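You operate a simulated robot arm through the tools that you are given. There is no shell and no other tool.

You run a simulated robot arm. Do the job below in one go: nothing can be reset, and whatever is moved stays where it is left.

JOB
Run the card's pull test, then go back to low pressure.
Fine: the load test card; grip pressure, test and aim as on the card, then high pressure, before the run.
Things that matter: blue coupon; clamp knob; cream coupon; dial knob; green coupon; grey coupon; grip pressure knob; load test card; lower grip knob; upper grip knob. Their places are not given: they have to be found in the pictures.

The check looks at the end state, three seconds after you hand in, the way a careful person would. Anything else that was tipped, shoved, dropped, spilled or broken makes it a failure.

ROBOT AND FRAMES
A 6-joint arm with a fingered hand, fixed in place. Base frame: the origin is on the floor under the middle of its stand, x ahead of it, y to its left, z up. Units: m, rad, N and s.
With the tool pointing down near the work surface it reaches from about 0.28 to 0.7 m from the base axis. Its first joint turns from -2.897 to 2.897 rad. Payload 4 kg.
The tool frame sits at the grasp point between the pads (the TCP): z along the fingers, y along the line on which they close. The tips reach 0.022 m beyond it. The gripper opens to 0.112 m; its body begins 0.06 m behind the TCP. The gripper is a hand of 4 fingers: y runs from the thumb to the fingers, the wrist lies at [0, 0, -0.218] in the tool frame, and closing takes about 1.5 s.
Orientation is that of the tool frame in the base frame, as [roll, pitch, yaw] about the fixed x, y, z axes, in that order (R = Rz(yaw) Ry(pitch) Rx(roll)). With the fingers straight down and closing along the base's y, the tool's x points along the base's -x, its y along +y and its z along -z.

CONTROLS
- The arm moves only by the tool nudge_tool. Its argument "plan" is a list of rows, each a list of 2 entries, a list of its own where there are three numbers: the turn, a rotation vector about the base's x, y, z in rad, then the shift along the base's x, y, z in m. In form: [[[wx, wy, wz], [tx, ty, tz]], ...]. A call has 1 to 20 rows; each row shifts and turns the commanded pose from where the row before left it. "grip" is the gripper command, from -1 (fully open) to 1 (shut), values between in proportion, set as the call begins (left out, the last holds). Each row takes 0.2 s and may step no farther than 0.05 m and 0.15 rad from the row before; otherwise, or with a gripper value out of range, the whole call is refused. A pose out of reach is approached as far as the arm can. The call stops where the force on the tool passes 40 N (or 10 N more than at its start, if that is more) or the arm is blocked; 0.2 s more then pass. Each finger travels about 0.045 m/s and halts on what it meets, pressing with about 25 N; the grip force reading is that of the motor and also rises with nothing between the fingers. The clock runs only during rows and for 0.2 s after the last one: add rows that do not move to give the fingers time. It gives the time, the measured TCP pose, the force on the tool (base axes), the opening and the grip force at its end, in the units of the frame above (readings bear some noise), with the torque about the TCP (base axes, N m) and any sound that the robot's microphone picked up.
- Cameras (640 x 400 px; columns grow to the right, rows downward): "scene" is fixed at [0.0495, 0.6499, 1.3917]; the picture's right is [-0.64, -0.76, 0.00], its down [-0.56, 0.47, -0.68] and it looks along [0.52, -0.44, -0.73] (base axes); focal length 258 px, centre (320, 200). "wrist" rides on the gripper at [0.069, 0.004, -0.083] in the tool frame; the picture's right is [-0.06, 1.00, 0.00], its down [-0.77, -0.05, -0.64] and it looks along [-0.64, -0.04, 0.77] (tool axes); focal length 243 px, centre (320, 200).
- grab_frame(camera): a new picture of that camera. No time passes.
- set_fingers(finger1, finger2, finger3, thumb_bend): sets how far each is bent, from 0 (flat) to 1 (curled in); at 0.3 the hand is open as for a grip, at 0.7 the pads meet at the TCP. One left out holds its place. A second passes; each finger stops where it meets its share of the squeeze, and holds until it gets a number again. A gripper value or a shape takes the hand back. It gives what a move gives, with no picture; readings hold the bend of each and the force on the fingers (four entries, about 0 where the hand has none), thumb and palm.
- grasp_type(shape): the hand has 4 fingers and takes this shape, open, in about a second: jaw (thumb against the fingers, like two jaws); tri (thumb and two fingers); tip (a fingertip pinch); poke (one finger out to press); point (the index stretched); flat (the hand flat); cup (the hand cupped); fist (a fist). The gripper value then closes the fingers along that shape, each until it touches; the sizes above hold for jaw. It gives what a move gives, with no picture.
- locate(camera, pixels): for up to 12 pixels [column, row] of the newest picture of that camera ("zoom" is the newest enlarged one), the place [x, y, z] in the base frame of the surface seen there, good to about 0.003 m. No time passes.
- enlarge(camera, box): a new picture of the part [left, top, right, bottom] of that camera's present view, enlarged. No time passes.
- hand_in(): hands the job in; it is judged then, once.

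Open the gripper and draw the arm clear of the work before you hand the job in, unless the task says otherwise.

The tools are called after "Emit:" by a JSON object that holds its "name" and its "arguments". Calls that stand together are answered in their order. nudge_tool: Moves the arm, as the interface text tells. Its arguments: {"type":"object","properties":{"plan":{"type":"array"},"grip":{"type":"number"}},"required":["plan"]} The other tools are called the same way: grasp_type (shape) gives the hand a shape; set_fingers (finger1, finger2, finger3, thumb_bend) moves the fingers one by one; grab_frame (camera) takes a picture; locate (camera, pixels) gives the place of the surface under pixels of a picture; enlarge (camera, box) takes an enlarged picture of a part of a camera's view; hand_in () hands the job in.

At the start:

```text
clock: 0.0
position: [0.4464, 0.2304, 1.1358]
orientation: [3.14, 0.0, -3.141]
wrist_force: [-0.1, 0.2, 0.3]
torque: [-0.02, 0.0, 0.0]
grip_width: 0.1119
finger_force: 0.1
shape: jaw
bend: [0.3, 0.3, 0.3, 0.3]
finger forces: [0.0, 0.1, 0.0, 0.1, 0.0, 0.0]
```

scene: 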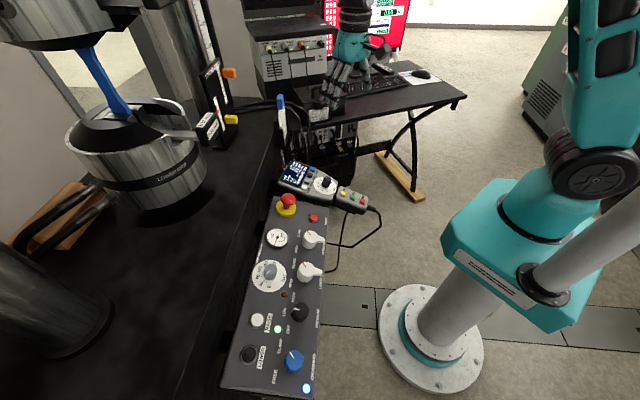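
wrist: 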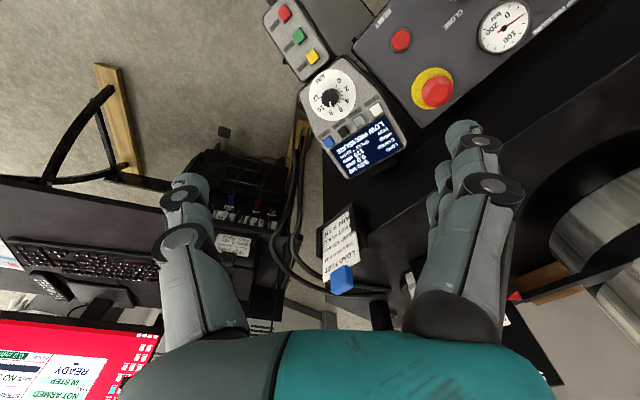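

The start pictures show a control panel (scene about 220-325, 195-395), a handset above it, and a card labelled "LOAD TEST" near wrist (340,255). I enlarge these areas to read them.

Emit:
{"name": "enlarge", "arguments": {"camera": "scene", "box": [210, 180, 350, 400]}}

Emit:
{"name": "enlarge", "arguments": {"camera": "wrist", "box": [280, 180, 420, 310]}}

Emit:
{"name": "enlarge", "arguments": {"camera": "scene", "box": [260, 80, 380, 220]}}

Emit:
{"name": "enlarge", "arguments": {"camera": "scene", "box": [0, 0, 280, 220]}}

Emit:
{"name": "enlarge", "arguments": {"camera": "wrist", "box": [0, 280, 170, 400]}}

```text
1.82 times, centred on (280, 290) of scene
```

zoom: 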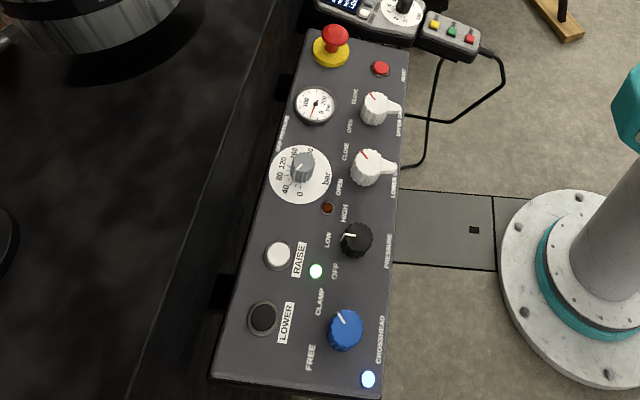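

```text
3.08 times, centred on (350, 245) of wrist
```

zoom: 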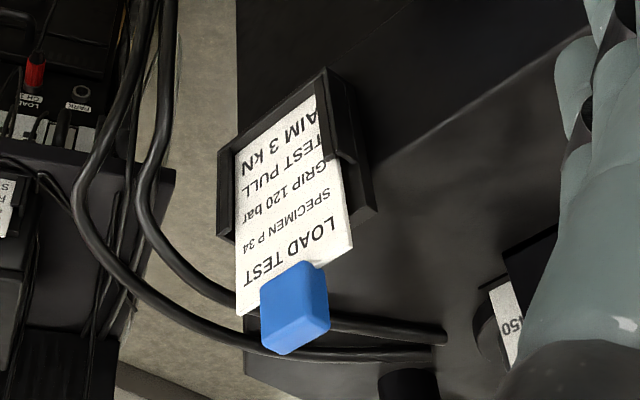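

```text
2.86 times, centred on (320, 150) of scene
```

zoom: 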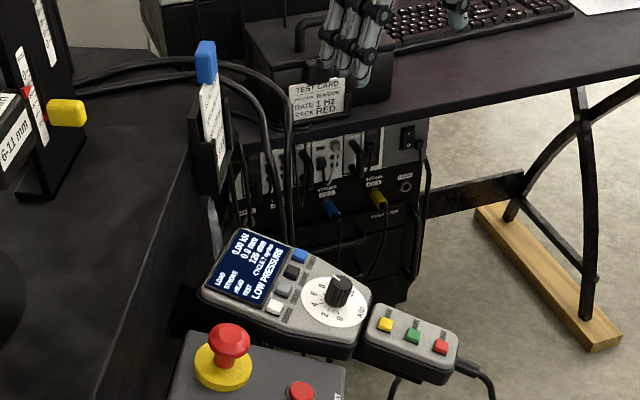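

```text
1.82 times, centred on (140, 110) of scene
```

zoom: 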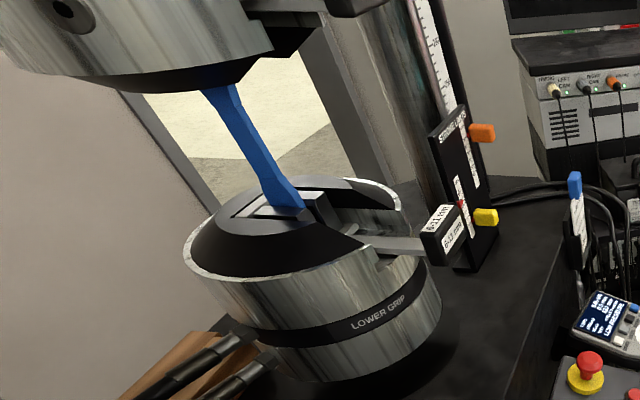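

```text
3.33 times, centred on (85, 340) of wrist
```

zoom: 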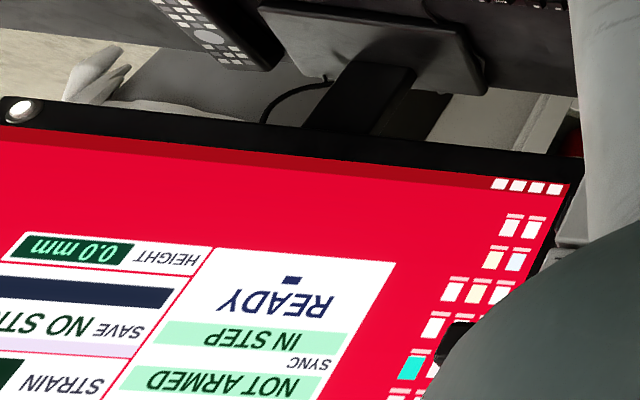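

The card reads "LOAD TEST / SPECIMEN P 34 / GRIP 120 bar / TEST PULL / AIM 3 kN". I look closer at the handset, the panel and the specimen labels.

Emit:
{"name": "enlarge", "arguments": {"camera": "wrist", "box": [290, 50, 420, 180]}}

Emit:
{"name": "enlarge", "arguments": {"camera": "wrist", "box": [310, 110, 410, 170]}}

Emit:
{"name": "enlarge", "arguments": {"camera": "scene", "box": [230, 195, 330, 265]}}

Emit:
{"name": "enlarge", "arguments": {"camera": "scene", "box": [230, 240, 330, 310]}}

Emit:
{"name": "enlarge", "arguments": {"camera": "scene", "box": [220, 300, 330, 400]}}

Emit:
{"name": "enlarge", "arguments": {"camera": "scene", "box": [270, 150, 380, 220]}}

Emit:
{"name": "enlarge", "arguments": {"camera": "scene", "box": [320, 0, 440, 70]}}

```text
3.08 times, centred on (355, 115) of wrist
```

zoom: 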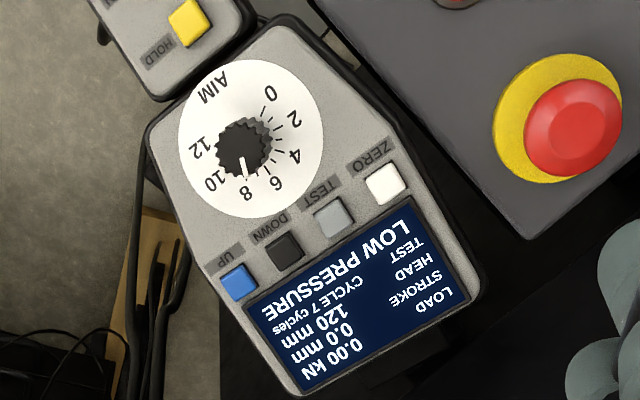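

```text
6.40 times, centred on (360, 140) of wrist
```

zoom: 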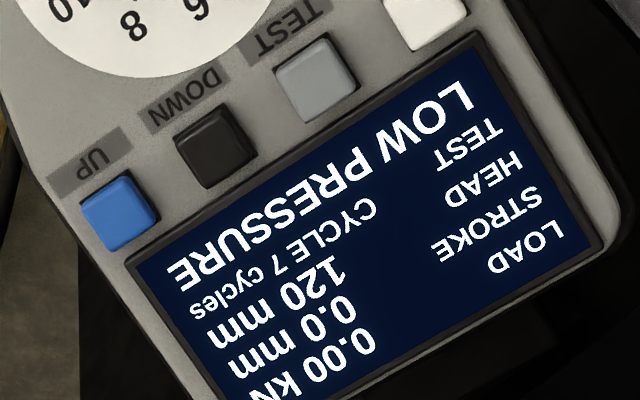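

```text
5.71 times, centred on (280, 230) of scene
```

zoom: 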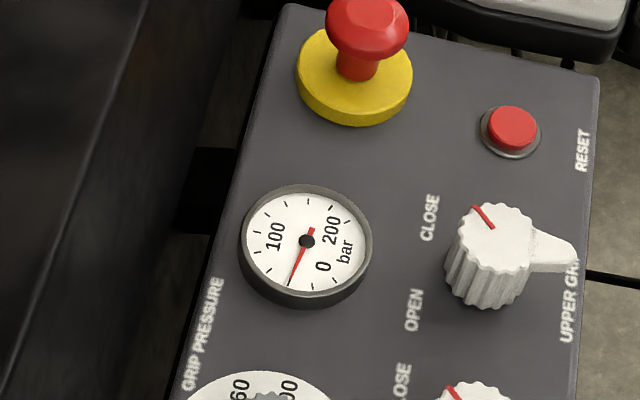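

```text
5.71 times, centred on (280, 275) of scene
```

zoom: 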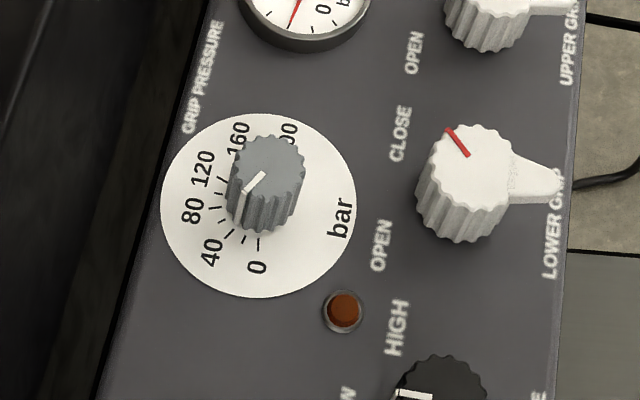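

```text
4.00 times, centred on (275, 350) of scene
```

zoom: 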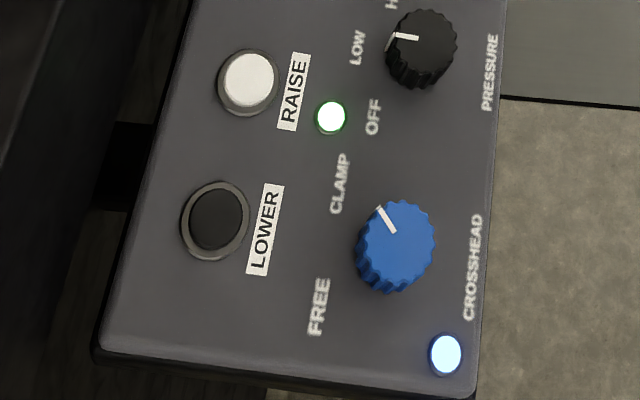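

```text
5.71 times, centred on (325, 185) of scene
```

zoom: 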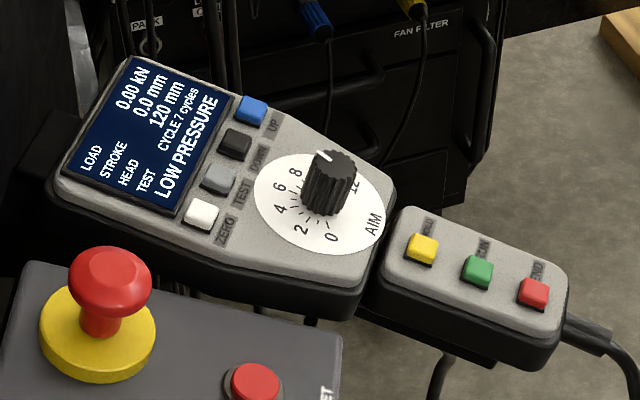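

```text
5.33 times, centred on (380, 35) of scene
```

zoom: 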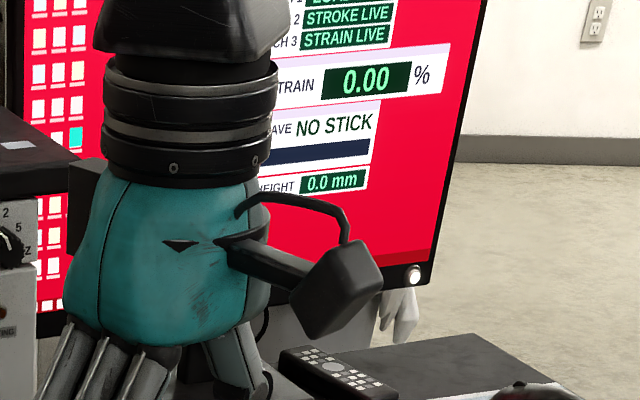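

Now I locate the panel controls in the scene picture: knobs at (310,240), (309,270), (298,313), (293,360), the gray pressure dial (269,271), and handset parts.

Emit:
{"name": "enlarge", "arguments": {"camera": "scene", "box": [210, 180, 350, 400]}}

Emit:
{"name": "locate", "arguments": {"camera": "zoom", "pixels": [[302, 165], [285, 185], [318, 190], [355, 235], [330, 220], [345, 325], [335, 30], [375, 105], [365, 160], [230, 370], [390, 385], [405, 55]]}}

Emit:
{"name": "locate", "arguments": {"camera": "scene", "pixels": [[323, 180], [310, 187], [336, 184], [325, 193], [343, 194], [353, 197], [361, 201], [314, 169], [308, 182], [300, 180], [110, 100], [270, 80]]}}

```text
1.82 times, centred on (280, 290) of scene
```

zoom: 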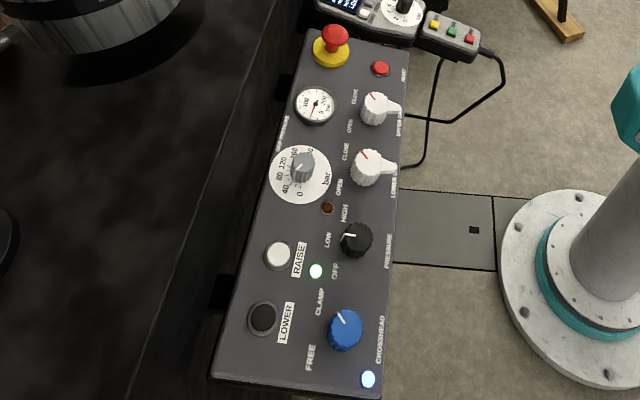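

```text
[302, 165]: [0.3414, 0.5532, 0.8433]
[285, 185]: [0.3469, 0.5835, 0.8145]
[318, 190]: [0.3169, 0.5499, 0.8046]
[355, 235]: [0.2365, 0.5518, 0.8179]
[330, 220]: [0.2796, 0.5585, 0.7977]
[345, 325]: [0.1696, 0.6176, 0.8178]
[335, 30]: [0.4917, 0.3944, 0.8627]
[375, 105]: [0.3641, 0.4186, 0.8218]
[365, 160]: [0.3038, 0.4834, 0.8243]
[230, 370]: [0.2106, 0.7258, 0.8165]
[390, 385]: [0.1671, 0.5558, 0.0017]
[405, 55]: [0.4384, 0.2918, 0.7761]
```

```text
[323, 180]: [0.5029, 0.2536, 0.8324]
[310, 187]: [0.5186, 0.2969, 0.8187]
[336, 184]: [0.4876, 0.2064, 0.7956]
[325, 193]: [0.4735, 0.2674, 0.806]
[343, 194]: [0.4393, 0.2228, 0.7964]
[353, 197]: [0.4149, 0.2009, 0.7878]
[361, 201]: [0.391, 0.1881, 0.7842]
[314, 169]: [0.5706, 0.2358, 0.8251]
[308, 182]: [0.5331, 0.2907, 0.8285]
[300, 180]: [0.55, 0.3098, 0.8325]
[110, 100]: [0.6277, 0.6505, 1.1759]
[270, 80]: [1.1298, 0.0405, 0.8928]
```

I measure points on the panel face itself (bare spots in the zoomed picture) to get its plane.

Emit:
{"name": "locate", "arguments": {"camera": "zoom", "pixels": [[312, 50], [395, 55], [345, 90], [250, 180], [385, 210], [250, 240], [235, 340], [340, 290], [320, 375], [290, 145], [330, 120], [375, 300]]}}

Emit:
{"name": "locate", "arguments": {"camera": "zoom", "pixels": [[285, 105], [312, 100], [342, 317], [339, 313], [349, 237], [297, 195], [372, 98], [390, 108], [385, 168], [366, 155], [277, 253], [263, 315]]}}

```text
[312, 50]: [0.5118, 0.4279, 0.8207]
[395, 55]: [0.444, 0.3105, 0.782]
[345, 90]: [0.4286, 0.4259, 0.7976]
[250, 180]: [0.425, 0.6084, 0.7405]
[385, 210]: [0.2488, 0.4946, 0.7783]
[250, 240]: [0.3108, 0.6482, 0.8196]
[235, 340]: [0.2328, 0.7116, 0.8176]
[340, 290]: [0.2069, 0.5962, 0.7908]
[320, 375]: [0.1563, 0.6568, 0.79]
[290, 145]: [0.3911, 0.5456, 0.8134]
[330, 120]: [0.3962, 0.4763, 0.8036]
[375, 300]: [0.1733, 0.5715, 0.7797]
```

```text
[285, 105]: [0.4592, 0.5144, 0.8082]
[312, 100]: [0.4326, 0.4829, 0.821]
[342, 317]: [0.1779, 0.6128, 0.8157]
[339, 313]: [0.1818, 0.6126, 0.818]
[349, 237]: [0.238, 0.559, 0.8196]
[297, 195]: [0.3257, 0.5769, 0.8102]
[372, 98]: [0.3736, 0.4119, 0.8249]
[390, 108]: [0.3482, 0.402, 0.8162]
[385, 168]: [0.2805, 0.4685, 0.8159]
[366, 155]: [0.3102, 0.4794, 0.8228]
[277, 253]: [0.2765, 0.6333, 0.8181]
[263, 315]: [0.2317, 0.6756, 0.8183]
```

The panel is tilted about 16° towards the robot, its long axis along about (0.7,-0.71). I turn the hand about 45° and bring the wrist camera over the panel for a closer look.

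Emit:
{"name": "nudge_tool", "arguments": {"plan": [[[0, 0, 0.098], [-0.0358, 0.022, -0.0136]], [[0, 0, 0.098], [-0.0358, 0.022, -0.0136]], [[0, 0, 0.098], [-0.0358, 0.022, -0.0136]], [[0, 0, 0.098], [-0.0358, 0.022, -0.0136]], [[0, 0, 0.098], [-0.0358, 0.022, -0.0136]], [[0, 0, 0.098], [-0.0358, 0.022, -0.0136]], [[0, 0, 0.098], [-0.0358, 0.022, -0.0136]], [[0, 0, 0.098], [-0.0358, 0.022, -0.0136]]]}}

Emit:
{"name": "grab_frame", "arguments": {"camera": "wrist"}}

Emit:
{"name": "grab_frame", "arguments": {"camera": "scene"}}

```text
clock: 1.8
position: [0.1595, 0.4066, 1.0279]
orientation: [3.142, 0.0, -2.356]
wrist_force: [0.4, -0.1, -0.1]
torque: [-0.01, 0.0, 0.03]
grip_width: 0.1116
finger_force: 0.0
shape: jaw
bend: [0.3, 0.3, 0.3, 0.3]
finger forces: [0.0, 0.0, 0.0, 0.1, 0.1, 0.1]
```

```text
taken
```

wrist: 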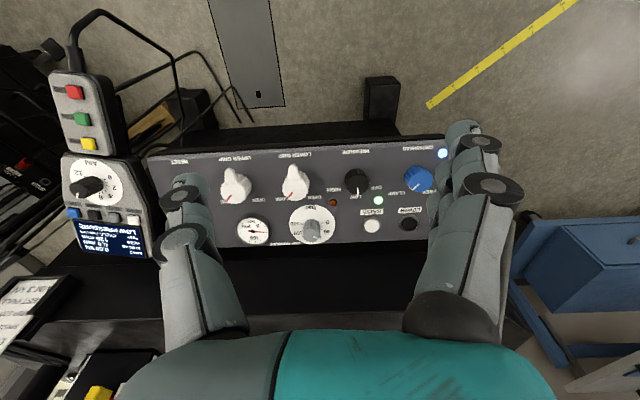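

```text
taken
```

scene: 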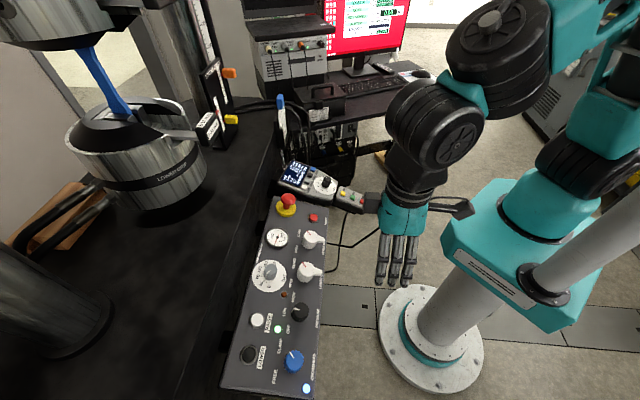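

The panel now lies across the wrist picture (150-460, 140-245). I enlarge the knobs and the monitor.

Emit:
{"name": "enlarge", "arguments": {"camera": "wrist", "box": [200, 140, 350, 250]}}

Emit:
{"name": "enlarge", "arguments": {"camera": "wrist", "box": [320, 140, 460, 240]}}

Emit:
{"name": "enlarge", "arguments": {"camera": "wrist", "box": [40, 60, 160, 270]}}

Emit:
{"name": "enlarge", "arguments": {"camera": "scene", "box": [320, 0, 420, 60]}}

Emit:
{"name": "enlarge", "arguments": {"camera": "scene", "box": [60, 30, 240, 160]}}

```text
3.64 times, centred on (275, 195) of wrist
```

zoom: 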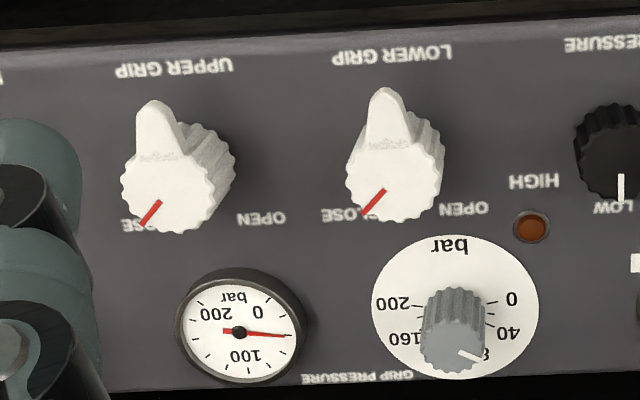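

```text
4.00 times, centred on (390, 190) of wrist
```

zoom: 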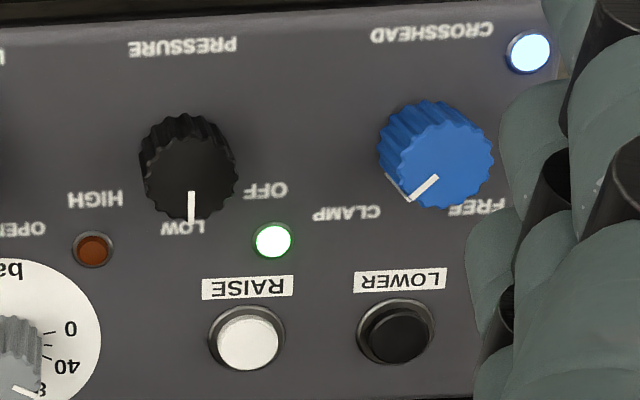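

```text
1.90 times, centred on (100, 165) of wrist
```

zoom: 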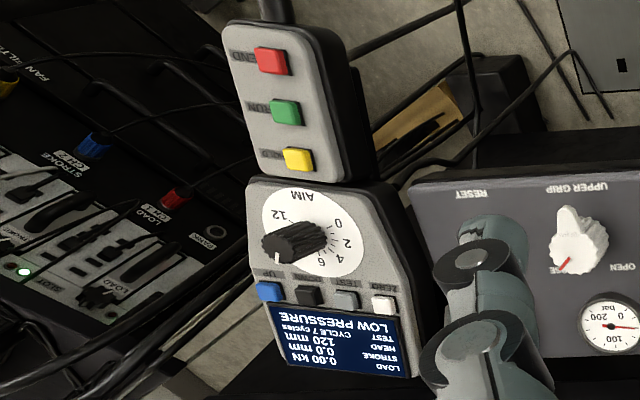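

```text
6.40 times, centred on (370, 30) of scene
```

zoom: 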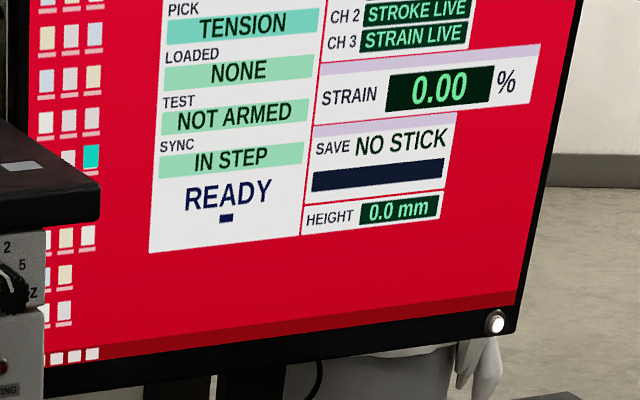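

```text
3.08 times, centred on (150, 95) of scene
```

zoom: 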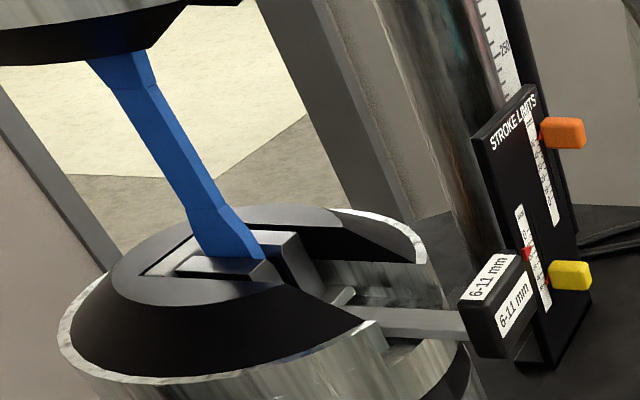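

All four grip/clamp states look set (both grips CLOSE, crosshead CLAMP, pressure LOW), and the grey dial and gauge read about 40 bar; the handset shows "CYCLE 7 cycles". I locate the handset buttons in this wrist view.

Emit:
{"name": "locate", "arguments": {"camera": "wrist", "pixels": [[114, 217], [133, 219], [94, 216], [74, 217], [82, 118], [88, 143], [74, 91], [120, 165], [125, 200], [78, 165], [110, 245], [85, 187]]}}

Emit:
{"name": "locate", "arguments": {"camera": "scene", "pixels": [[307, 181], [304, 188], [353, 197], [361, 202], [343, 193], [330, 200], [350, 210], [338, 215], [345, 240], [262, 262], [275, 275], [298, 309]]}}

```text
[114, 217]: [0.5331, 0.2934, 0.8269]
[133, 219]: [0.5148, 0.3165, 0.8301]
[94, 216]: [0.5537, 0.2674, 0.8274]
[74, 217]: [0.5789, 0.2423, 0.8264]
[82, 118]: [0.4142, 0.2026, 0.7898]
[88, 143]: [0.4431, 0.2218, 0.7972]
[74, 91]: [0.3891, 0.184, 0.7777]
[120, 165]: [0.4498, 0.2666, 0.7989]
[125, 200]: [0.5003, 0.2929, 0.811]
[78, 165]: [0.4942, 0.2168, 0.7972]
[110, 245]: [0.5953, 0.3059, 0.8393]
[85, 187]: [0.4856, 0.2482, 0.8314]
```

```text
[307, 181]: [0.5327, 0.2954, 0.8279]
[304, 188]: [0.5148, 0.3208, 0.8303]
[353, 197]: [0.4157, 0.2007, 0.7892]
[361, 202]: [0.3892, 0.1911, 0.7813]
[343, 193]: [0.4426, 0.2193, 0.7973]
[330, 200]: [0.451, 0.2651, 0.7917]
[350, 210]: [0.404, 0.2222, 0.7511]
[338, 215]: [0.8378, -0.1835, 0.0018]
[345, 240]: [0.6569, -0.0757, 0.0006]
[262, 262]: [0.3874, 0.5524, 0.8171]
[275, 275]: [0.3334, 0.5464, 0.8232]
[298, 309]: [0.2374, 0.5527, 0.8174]
```

Handset TEST button at (0.533,0.294,0.827), RUN at (0.414,0.202,0.789); handset face tilts like the panel. I shape the hand to poke here in free space and look at where the fingertip sits.

Emit:
{"name": "grasp_type", "arguments": {"shape": "poke"}}

Emit:
{"name": "nudge_tool", "arguments": {"plan": [[[0.0978, -0.0998, 0], [0, 0, 0]], [[0.0978, -0.0998, 0], [0, 0, 0]]]}}

Emit:
{"name": "grab_frame", "arguments": {"camera": "wrist"}}

Emit:
{"name": "enlarge", "arguments": {"camera": "scene", "box": [340, 150, 480, 300]}}

```text
clock: 2.7
position: [0.1607, 0.4059, 1.0283]
orientation: [3.141, 0.001, -2.356]
wrist_force: [0.0, -0.1, 0.1]
torque: [0.01, -0.03, 0.0]
grip_width: 0.0
finger_force: 0.0
shape: poke
bend: [1.0, 1.0, 1.0, 0.47]
finger forces: [0.0, 0.1, 0.0, 0.0, 0.0, 0.0]
```

```text
clock: 3.3
position: [0.1596, 0.4069, 1.028]
orientation: [-3.138, 0.281, -2.357]
wrist_force: [0.0, 0.7, 0.3]
torque: [-0.02, 0.0, 0.02]
grip_width: 0.0
finger_force: 0.1
shape: poke
bend: [1.0, 1.0, 1.0, 0.47]
finger forces: [0.0, 0.0, 0.0, 0.0, 0.0, 0.1]
```

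```text
taken
```

wrist: 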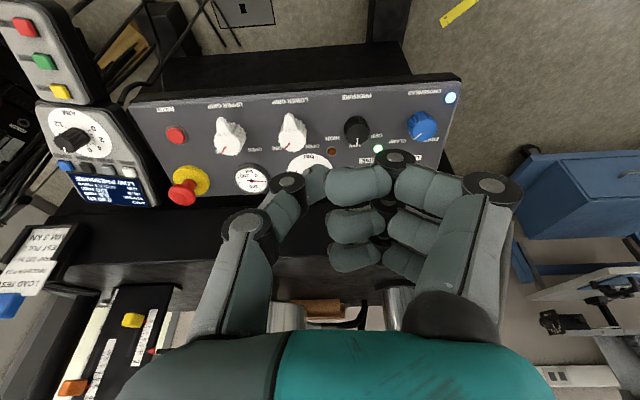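

```text
2.67 times, centred on (410, 225) of scene
```

zoom: 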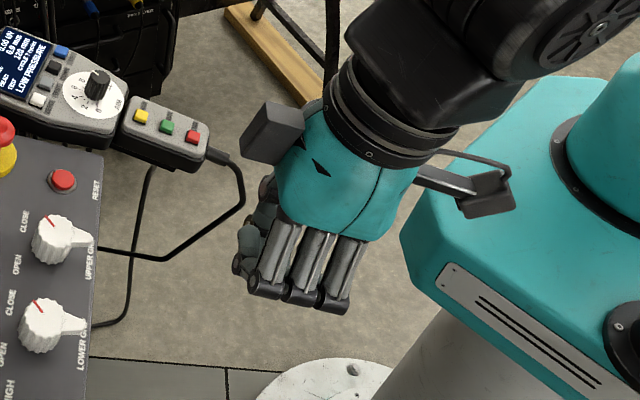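

In "poke" the three fingers curl (bend 1.0) and the thumb tip sticks out near (315,185). I compare with the "point" shape.

Emit:
{"name": "grasp_type", "arguments": {"shape": "point"}}

Emit:
{"name": "grab_frame", "arguments": {"camera": "wrist"}}

Emit:
{"name": "enlarge", "arguments": {"camera": "scene", "box": [340, 150, 480, 300]}}

```text
clock: 4.2
position: [0.1602, 0.4058, 1.0265]
orientation: [-3.141, 0.278, -2.357]
wrist_force: [-0.8, -0.1, 0.0]
torque: [0.01, -0.01, 0.01]
grip_width: 0.1059
finger_force: 0.1
shape: point
bend: [0.31, 1.0, 1.0, 0.55]
finger forces: [0.1, 0.0, 0.0, 0.1, 0.1, 0.0]
```

```text
taken
```

wrist: 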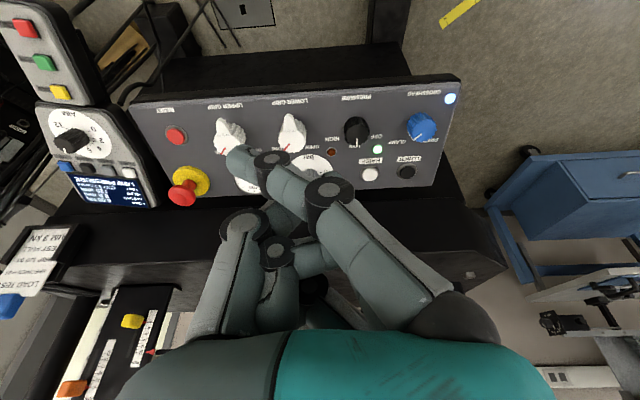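

```text
2.67 times, centred on (410, 225) of scene
```

zoom: 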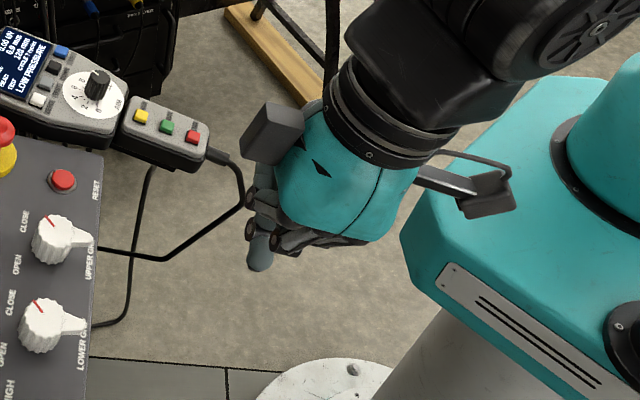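

In "point" one index finger is stretched, tip near wrist (238,158). I locate points along it to get its tip in the tool frame.

Emit:
{"name": "locate", "arguments": {"camera": "wrist", "pixels": [[232, 152], [240, 160], [250, 172], [258, 182], [272, 160], [290, 185], [328, 192], [350, 230], [275, 250], [240, 225]]}}

Emit:
{"name": "enlarge", "arguments": {"camera": "wrist", "box": [190, 130, 350, 300]}}

```text
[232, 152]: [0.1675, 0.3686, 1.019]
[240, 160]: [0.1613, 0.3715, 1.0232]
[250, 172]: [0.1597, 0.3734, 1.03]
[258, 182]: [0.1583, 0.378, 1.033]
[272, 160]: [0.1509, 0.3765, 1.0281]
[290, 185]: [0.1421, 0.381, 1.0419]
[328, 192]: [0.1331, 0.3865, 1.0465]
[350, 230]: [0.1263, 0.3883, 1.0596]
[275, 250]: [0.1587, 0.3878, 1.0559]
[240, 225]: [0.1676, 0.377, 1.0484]
```

```text
2.35 times, centred on (270, 215) of wrist
```

zoom: 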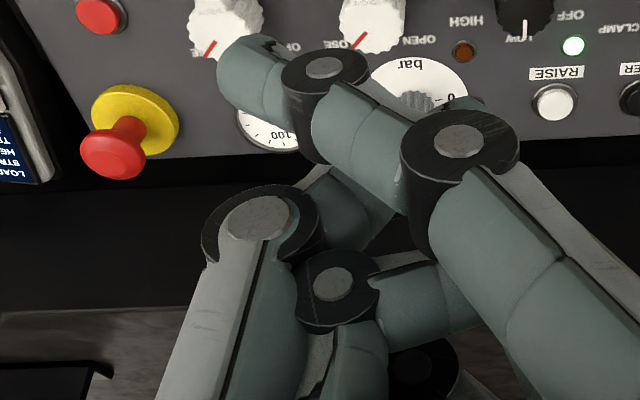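

The index tip sits at about tool (0.022,-0.031,0.00), bent across. I try straightening it (finger1 = 0) with the others curled, to get a cleaner poking finger.

Emit:
{"name": "set_fingers", "arguments": {"finger1": 0.0, "finger2": 1.0, "finger3": 1.0, "thumb_bend": 0.6}}

Emit:
{"name": "grab_frame", "arguments": {"camera": "wrist"}}

Emit:
{"name": "enlarge", "arguments": {"camera": "scene", "box": [340, 150, 480, 300]}}

```text
clock: 5.2
position: [0.1595, 0.4063, 1.0265]
orientation: [-3.139, 0.279, -2.359]
wrist_force: [-0.7, -0.5, -0.3]
torque: [0.04, -0.01, 0.01]
grip_width: 0.0974
finger_force: 0.0
shape: fingers
bend: [0.0, 1.0, 1.0, 0.6]
finger forces: [0.1, 0.1, 0.1, 0.0, 0.0, 0.1]
```

```text
taken
```

wrist: 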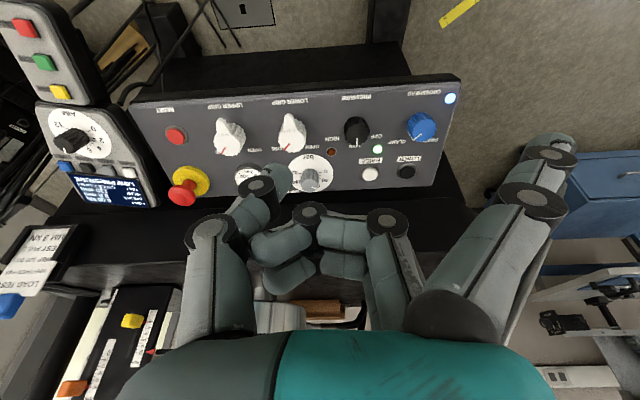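

```text
2.67 times, centred on (410, 225) of scene
```

zoom: 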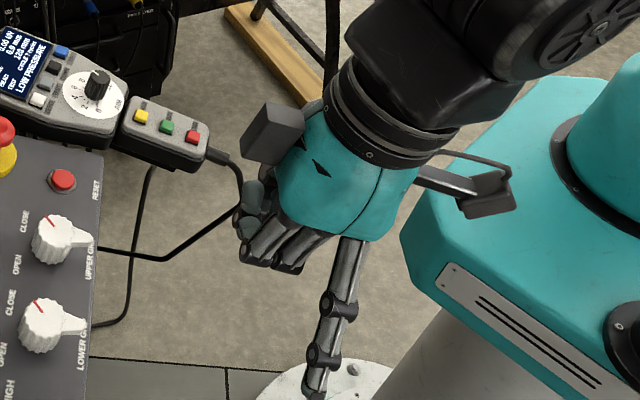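

With finger1 = 0 it splays outward to the right of the picture. I try finger1 = 0.5 with everything else curled.

Emit:
{"name": "set_fingers", "arguments": {"finger1": 0.5, "finger2": 1.0, "finger3": 1.0, "thumb_bend": 0.9}}

Emit:
{"name": "grab_frame", "arguments": {"camera": "wrist"}}

Emit:
{"name": "enlarge", "arguments": {"camera": "scene", "box": [340, 150, 480, 300]}}

```text
clock: 6.2
position: [0.1598, 0.4065, 1.0267]
orientation: [-3.141, 0.278, -2.359]
wrist_force: [0.7, 0.4, 0.3]
torque: [-0.01, 0.0, 0.01]
grip_width: 0.0237
finger_force: 0.1
shape: fingers
bend: [0.5, 1.0, 1.0, 0.83]
finger forces: [0.1, 0.1, 0.0, 0.1, 0.0, 0.1]
```

```text
taken
```

wrist: 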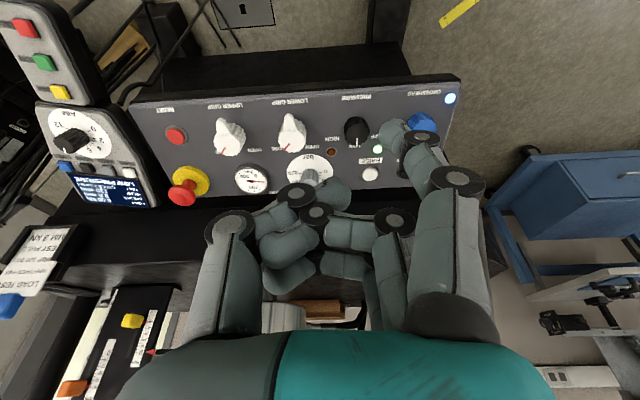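

```text
2.67 times, centred on (410, 225) of scene
```

zoom: 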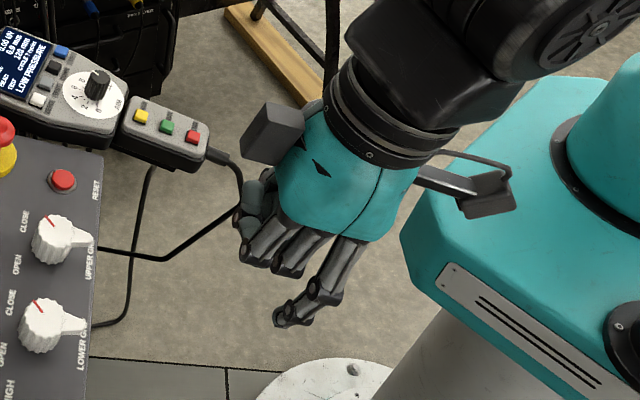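

With finger1 = 0.5 the index stands out alone, its tip near (388,132). I locate it.

Emit:
{"name": "locate", "arguments": {"camera": "wrist", "pixels": [[386, 126], [390, 135], [395, 150], [417, 137], [440, 160], [458, 180], [320, 200], [300, 190], [335, 190], [400, 125]]}}

Emit:
{"name": "enlarge", "arguments": {"camera": "wrist", "box": [340, 90, 500, 240]}}

```text
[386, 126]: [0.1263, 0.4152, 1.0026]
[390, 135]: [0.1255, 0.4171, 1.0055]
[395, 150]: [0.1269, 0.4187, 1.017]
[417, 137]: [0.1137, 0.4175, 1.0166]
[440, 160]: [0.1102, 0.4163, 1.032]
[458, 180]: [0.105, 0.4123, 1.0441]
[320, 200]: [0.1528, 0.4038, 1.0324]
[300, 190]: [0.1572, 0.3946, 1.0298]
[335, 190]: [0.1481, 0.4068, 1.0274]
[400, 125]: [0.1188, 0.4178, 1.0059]
```

```text
2.67 times, centred on (420, 165) of wrist
```

zoom: 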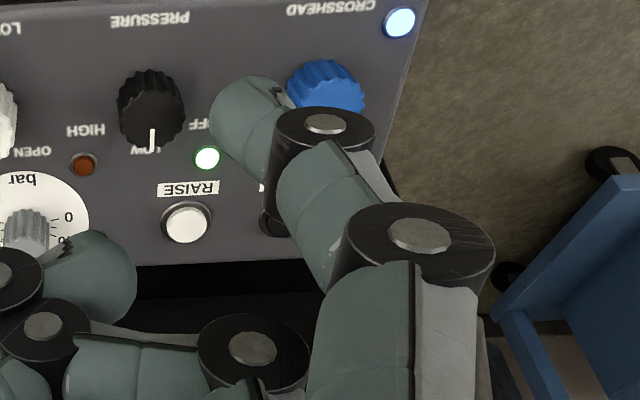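

Index tip sits at about tool (0.020, 0.030, 0.022). Before moving over the handset I check how tall and near the card holder (blue tab at scene (281,100)) and the cables are.

Emit:
{"name": "locate", "arguments": {"camera": "scene", "pixels": [[281, 100], [282, 115], [284, 145], [278, 140], [290, 125], [262, 98], [231, 119], [229, 73], [287, 198], [215, 130]]}}

Emit:
{"name": "locate", "arguments": {"camera": "wrist", "pixels": [[15, 305], [40, 240], [10, 280], [130, 320], [70, 387], [95, 205], [150, 190]]}}

```text
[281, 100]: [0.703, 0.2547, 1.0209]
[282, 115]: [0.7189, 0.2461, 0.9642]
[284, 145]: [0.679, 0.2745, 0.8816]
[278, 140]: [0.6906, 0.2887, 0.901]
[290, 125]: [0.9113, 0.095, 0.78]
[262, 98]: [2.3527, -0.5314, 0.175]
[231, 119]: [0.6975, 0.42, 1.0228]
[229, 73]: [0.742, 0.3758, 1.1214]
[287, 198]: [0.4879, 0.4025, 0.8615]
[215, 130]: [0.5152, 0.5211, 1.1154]
```

```text
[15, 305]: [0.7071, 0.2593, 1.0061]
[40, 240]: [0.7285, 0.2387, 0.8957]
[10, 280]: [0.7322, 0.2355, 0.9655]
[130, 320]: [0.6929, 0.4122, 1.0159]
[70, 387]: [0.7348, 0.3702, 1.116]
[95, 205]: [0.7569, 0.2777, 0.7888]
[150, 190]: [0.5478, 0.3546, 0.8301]
```

Card holder is at x≈0.70, well past the handset (TEST at x 0.533). I move over the TEST button with the index tip, stopping about 4 cm above it.

Emit:
{"name": "nudge_tool", "arguments": {"plan": [[[0, 0, 0], [0.0439, -0.0147, 0]], [[0, 0, 0], [0.0439, -0.0147, 0]], [[0, 0, 0], [0.0439, -0.0147, 0]], [[0, 0, 0], [0.0439, -0.0147, 0]], [[0, 0, 0], [0.0439, -0.0147, 0]], [[0, 0, 0], [0.0439, -0.0147, 0]], [[0, 0, 0], [0.0439, -0.0147, 0]], [[0, 0, 0], [0.0439, -0.0147, 0]], [[0, 0, 0], [0.0439, -0.0147, 0]], [[0, 0, 0], [0, 0, -0.0447]], [[0, 0, 0], [0, 0, -0.0447]], [[0, 0, 0], [0, 0, -0.0447]], [[0, 0, 0], [0, 0, 0]]]}}

Emit:
{"name": "grab_frame", "arguments": {"camera": "wrist"}}

Emit:
{"name": "grab_frame", "arguments": {"camera": "scene"}}

```text
clock: 9.0
position: [0.5536, 0.2744, 0.8935]
orientation: [-3.139, 0.279, -2.357]
wrist_force: [-0.6, -0.1, 0.2]
torque: [-0.02, 0.0, -0.03]
grip_width: 0.0237
finger_force: 0.0
shape: fingers
bend: [0.5, 1.0, 1.0, 0.83]
finger forces: [0.1, 0.1, 0.0, 0.1, 0.0, 0.0]
```

```text
taken
```

wrist: 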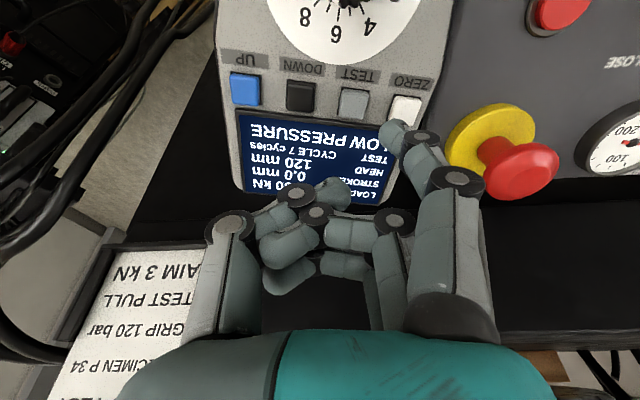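

```text
taken
```

scene: 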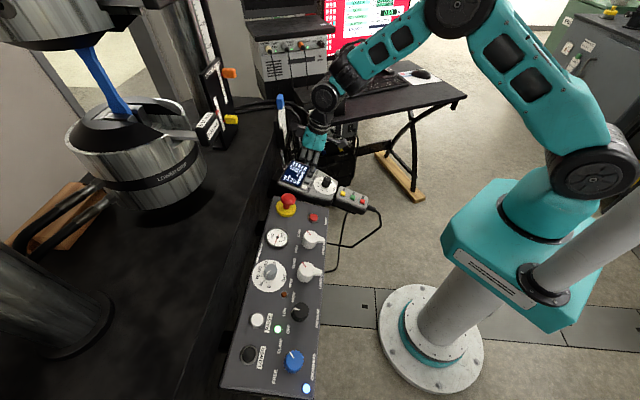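

The handset is now close: TEST button at wrist (353,103), ZERO at (404,110), index tip at (390,130). I locate button tops and tip in this view to line up.

Emit:
{"name": "locate", "arguments": {"camera": "wrist", "pixels": [[353, 104], [404, 110], [300, 97], [245, 89], [386, 126], [391, 136], [380, 128], [340, 125], [330, 90], [378, 80], [350, 190], [335, 185]]}}

Emit:
{"name": "enlarge", "arguments": {"camera": "wrist", "box": [220, 0, 460, 200]}}

```text
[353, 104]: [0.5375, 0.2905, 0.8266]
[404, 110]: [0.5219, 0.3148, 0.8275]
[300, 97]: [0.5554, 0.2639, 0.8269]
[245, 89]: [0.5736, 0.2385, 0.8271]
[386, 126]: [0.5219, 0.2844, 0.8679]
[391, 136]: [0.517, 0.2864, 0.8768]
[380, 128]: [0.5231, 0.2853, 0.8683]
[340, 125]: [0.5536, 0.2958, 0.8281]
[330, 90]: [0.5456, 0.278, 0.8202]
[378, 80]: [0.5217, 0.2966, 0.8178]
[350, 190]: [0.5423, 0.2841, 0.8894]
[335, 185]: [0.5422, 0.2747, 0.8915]
```

```text
2.00 times, centred on (340, 100) of wrist
```

zoom: 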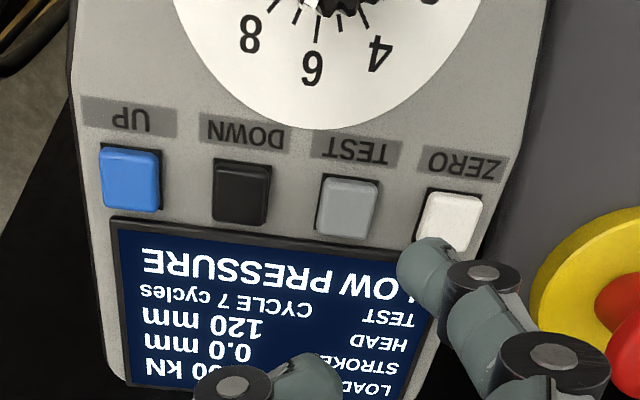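

The tip is within about 4 mm of the line to TEST. I shift by (+4,-2) mm and go down along the tool axis to just above the button.

Emit:
{"name": "nudge_tool", "arguments": {"plan": [[[0, 0, 0], [0.0042, -0.002, 0.0]], [[0, 0, 0], [0.0033, 0.0033, -0.0164]], [[0, 0, 0], [0.0031, 0.0031, -0.0154]], [[0, 0, 0], [0, 0, 0]]]}}

Emit:
{"name": "grab_frame", "arguments": {"camera": "wrist"}}

Emit:
{"name": "enlarge", "arguments": {"camera": "wrist", "box": [260, 50, 460, 200]}}

Emit:
{"name": "enlarge", "arguments": {"camera": "scene", "box": [260, 120, 380, 220]}}

```text
clock: 10.0
position: [0.5666, 0.2786, 0.8615]
orientation: [-3.139, 0.28, -2.356]
wrist_force: [0.2, -0.1, -0.3]
torque: [-0.02, -0.05, 0.0]
grip_width: 0.0239
finger_force: 0.1
shape: fingers
bend: [0.5, 1.0, 1.0, 0.83]
finger forces: [0.0, 0.0, 0.1, 0.0, 0.0, 0.0]
```

```text
taken
```

wrist: 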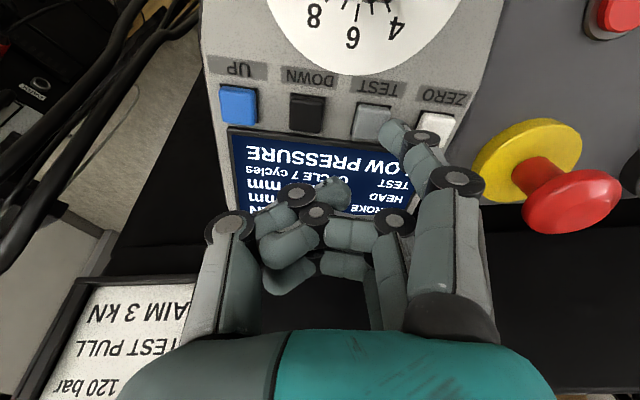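

```text
2.67 times, centred on (360, 125) of wrist
```

zoom: 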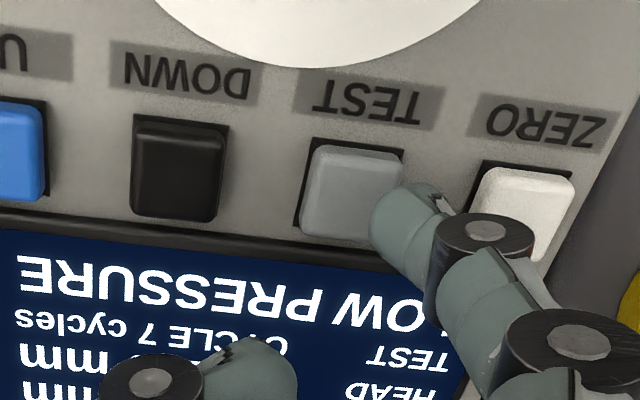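

```text
4.00 times, centred on (320, 170) of scene
```

zoom: 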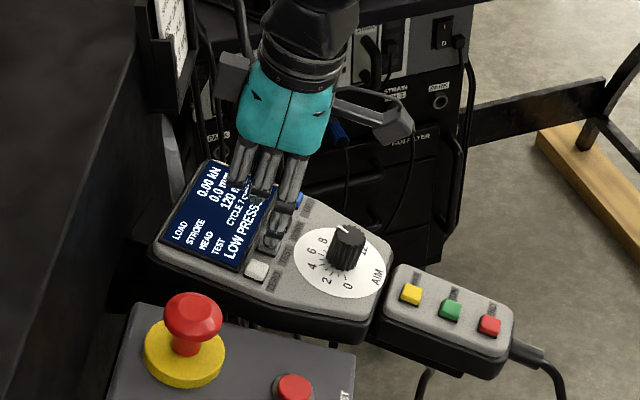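

The tip hovers just above, slightly to the ZERO side of TEST in the zoomed view (tip (395,215), TEST centre (350,190)). I locate both for a last correction.

Emit:
{"name": "locate", "arguments": {"camera": "wrist", "pixels": [[371, 121], [361, 115], [372, 130], [383, 112], [388, 130], [386, 126], [392, 136], [432, 122]]}}

```text
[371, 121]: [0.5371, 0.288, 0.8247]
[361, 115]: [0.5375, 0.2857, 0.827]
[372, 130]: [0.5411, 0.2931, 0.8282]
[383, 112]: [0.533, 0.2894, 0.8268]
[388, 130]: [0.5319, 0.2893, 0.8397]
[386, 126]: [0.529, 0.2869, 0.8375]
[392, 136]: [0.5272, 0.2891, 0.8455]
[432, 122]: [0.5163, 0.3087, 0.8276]
```

I correct by (+2,-3) mm and press down 6 mm along the tool axis in 2 mm steps, then read the screen.

Emit:
{"name": "nudge_tool", "arguments": {"plan": [[[0, 0, 0], [0.002, -0.003, 0]], [[0, 0, 0], [0.0004, 0.0004, -0.0019]], [[0, 0, 0], [0.0004, 0.0004, -0.0019]], [[0, 0, 0], [0.0004, 0.0004, -0.0019]], [[0, 0, 0], [0, 0, 0]]]}}

Emit:
{"name": "enlarge", "arguments": {"camera": "wrist", "box": [220, 50, 460, 230]}}

Emit:
{"name": "enlarge", "arguments": {"camera": "scene", "box": [280, 150, 340, 190]}}

```text
clock: 11.2
position: [0.5679, 0.2777, 0.8559]
orientation: [-3.139, 0.28, -2.356]
wrist_force: [-2.5, -3.4, 6.1]
torque: [0.05, 0.34, 0.12]
grip_width: 0.0237
finger_force: 3.4
shape: fingers
bend: [0.51, 1.0, 1.0, 0.83]
finger forces: [6.3, 0.1, 0.0, 0.0, 0.0, 0.0]
heard: click
```

```text
2.22 times, centred on (340, 140) of wrist
```

zoom: 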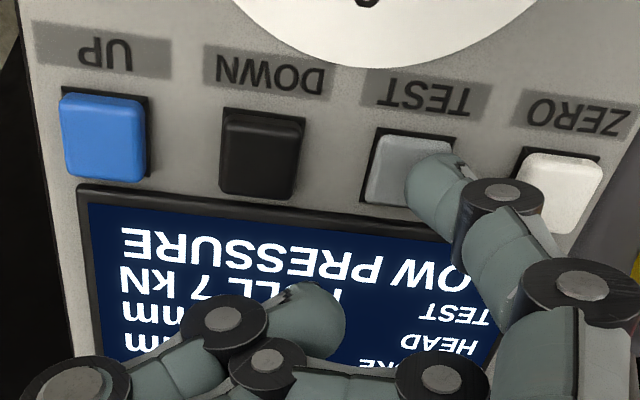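

```text
10.00 times, centred on (310, 170) of scene
```

zoom: 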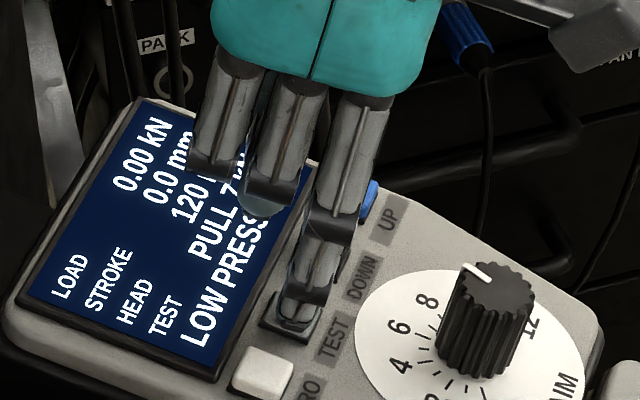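

A click was heard and the screen now shows "PULL 7 kN". I back straight off the button by 6 cm and check the screen.

Emit:
{"name": "nudge_tool", "arguments": {"plan": [[[0, 0, 0], [-0.002, -0.002, 0.0096]], [[0, 0, 0], [-0.0049, -0.0049, 0.024]], [[0, 0, 0], [-0.0059, -0.0059, 0.0288]], [[0, 0, 0], [-0.0078, -0.0078, 0.0384]], [[0, 0, 0], [0, 0, 0]]]}}

Emit:
{"name": "grab_frame", "arguments": {"camera": "wrist"}}

Emit:
{"name": "enlarge", "arguments": {"camera": "scene", "box": [270, 150, 380, 220]}}

```text
clock: 12.4
position: [0.5476, 0.2566, 0.9575]
orientation: [-3.139, 0.277, -2.359]
wrist_force: [-0.3, 0.8, -0.1]
torque: [-0.02, -0.02, -0.04]
grip_width: 0.0238
finger_force: 0.1
shape: fingers
bend: [0.5, 1.0, 1.0, 0.83]
finger forces: [0.0, 0.0, 0.1, 0.0, 0.0, 0.0]
```

```text
taken
```

wrist: 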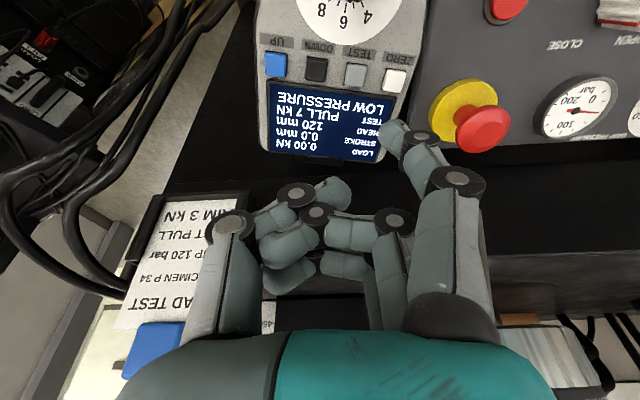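

```text
5.71 times, centred on (325, 185) of scene
```

zoom: 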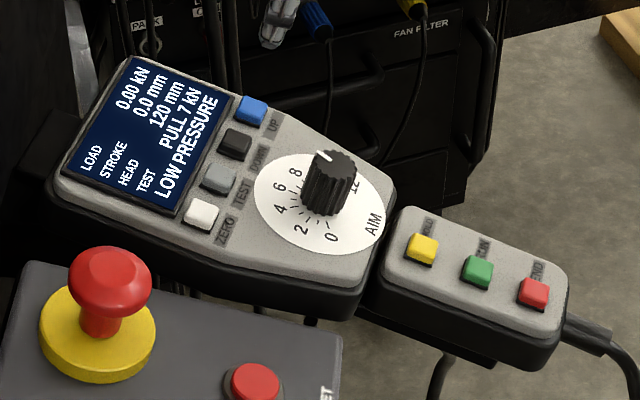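

Screen reads "PULL 7 kN" at low pressure. Next is the AIM knob (7 → 3, counterclockwise); I back away, try the fingertip-pinch shape and look at the dial.

Emit:
{"name": "nudge_tool", "arguments": {"plan": [[[0, 0, 0], [-0.0262, -0.0152, 0.0105]], [[0, 0, 0], [-0.0262, -0.0152, 0.0105]], [[0, 0, 0], [-0.0262, -0.0152, 0.0105]], [[0, 0, 0], [-0.0262, -0.0152, 0.0105]]]}}

Emit:
{"name": "grasp_type", "arguments": {"shape": "tip"}}

Emit:
{"name": "grab_frame", "arguments": {"camera": "wrist"}}

Emit:
{"name": "enlarge", "arguments": {"camera": "wrist", "box": [220, 100, 420, 225]}}

```text
clock: 13.4
position: [0.4429, 0.196, 0.9969]
orientation: [-3.141, 0.278, -2.355]
wrist_force: [-0.7, 0.8, 0.0]
torque: [0.04, 0.01, 0.02]
grip_width: 0.0236
finger_force: 0.0
shape: fingers
bend: [0.5, 1.0, 1.0, 0.83]
finger forces: [0.1, 0.1, 0.1, 0.0, 0.1, 0.0]
```

```text
clock: 14.3
position: [0.4428, 0.1961, 0.9979]
orientation: [-3.139, 0.279, -2.36]
wrist_force: [-0.8, 0.8, -1.1]
torque: [-0.02, 0.0, 0.01]
grip_width: 0.1121
finger_force: 0.0
shape: tip
bend: [0.03, 0.3, 0.03, 0.3]
finger forces: [0.0, 0.1, 0.1, 0.1, 0.0, 0.1]
```

```text
taken
```

wrist: 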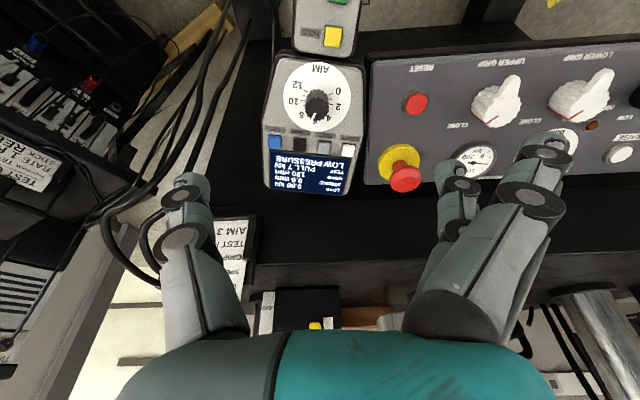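

```text
3.20 times, centred on (320, 162) of wrist
```

zoom: 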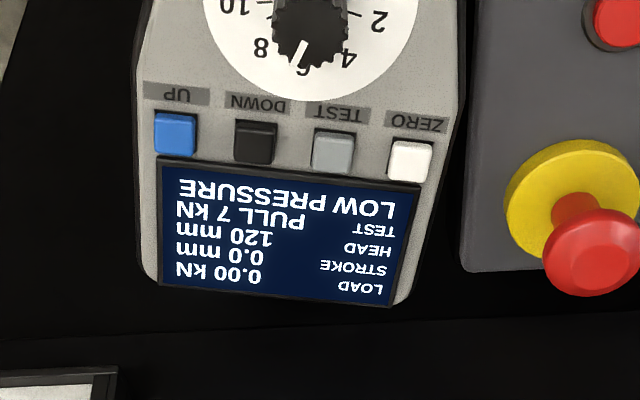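

In "tip" the outer fingers splay wide, which could hit the surface. I check the "tri" shape as an alternative.

Emit:
{"name": "grasp_type", "arguments": {"shape": "tri"}}

Emit:
{"name": "grab_frame", "arguments": {"camera": "wrist"}}

Emit:
{"name": "enlarge", "arguments": {"camera": "scene", "box": [270, 80, 430, 220]}}

```text
clock: 15.2
position: [0.4433, 0.1957, 0.9971]
orientation: [-3.14, 0.279, -2.356]
wrist_force: [0.4, 0.1, 0.4]
torque: [-0.01, -0.01, -0.01]
grip_width: 0.1117
finger_force: 0.1
shape: tri
bend: [0.3, 0.3, 0.03, 0.3]
finger forces: [0.0, 0.0, 0.1, 0.0, 0.0, 0.1]
```

```text
taken
```

wrist: 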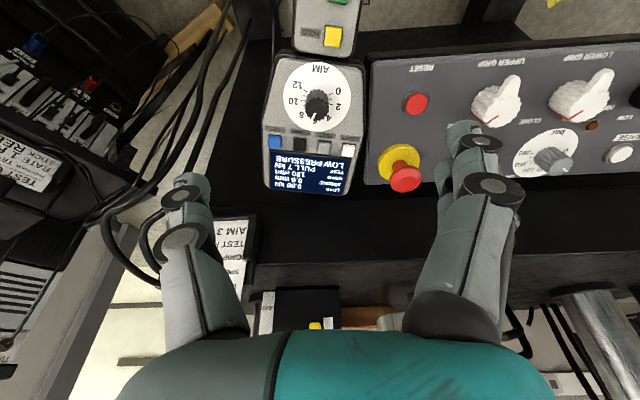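

```text
2.86 times, centred on (350, 150) of scene
```

zoom: 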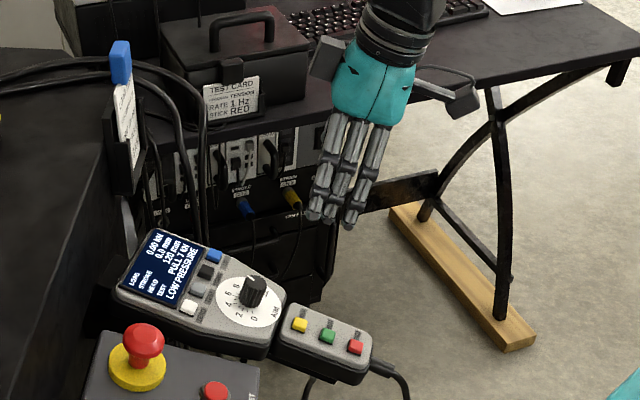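

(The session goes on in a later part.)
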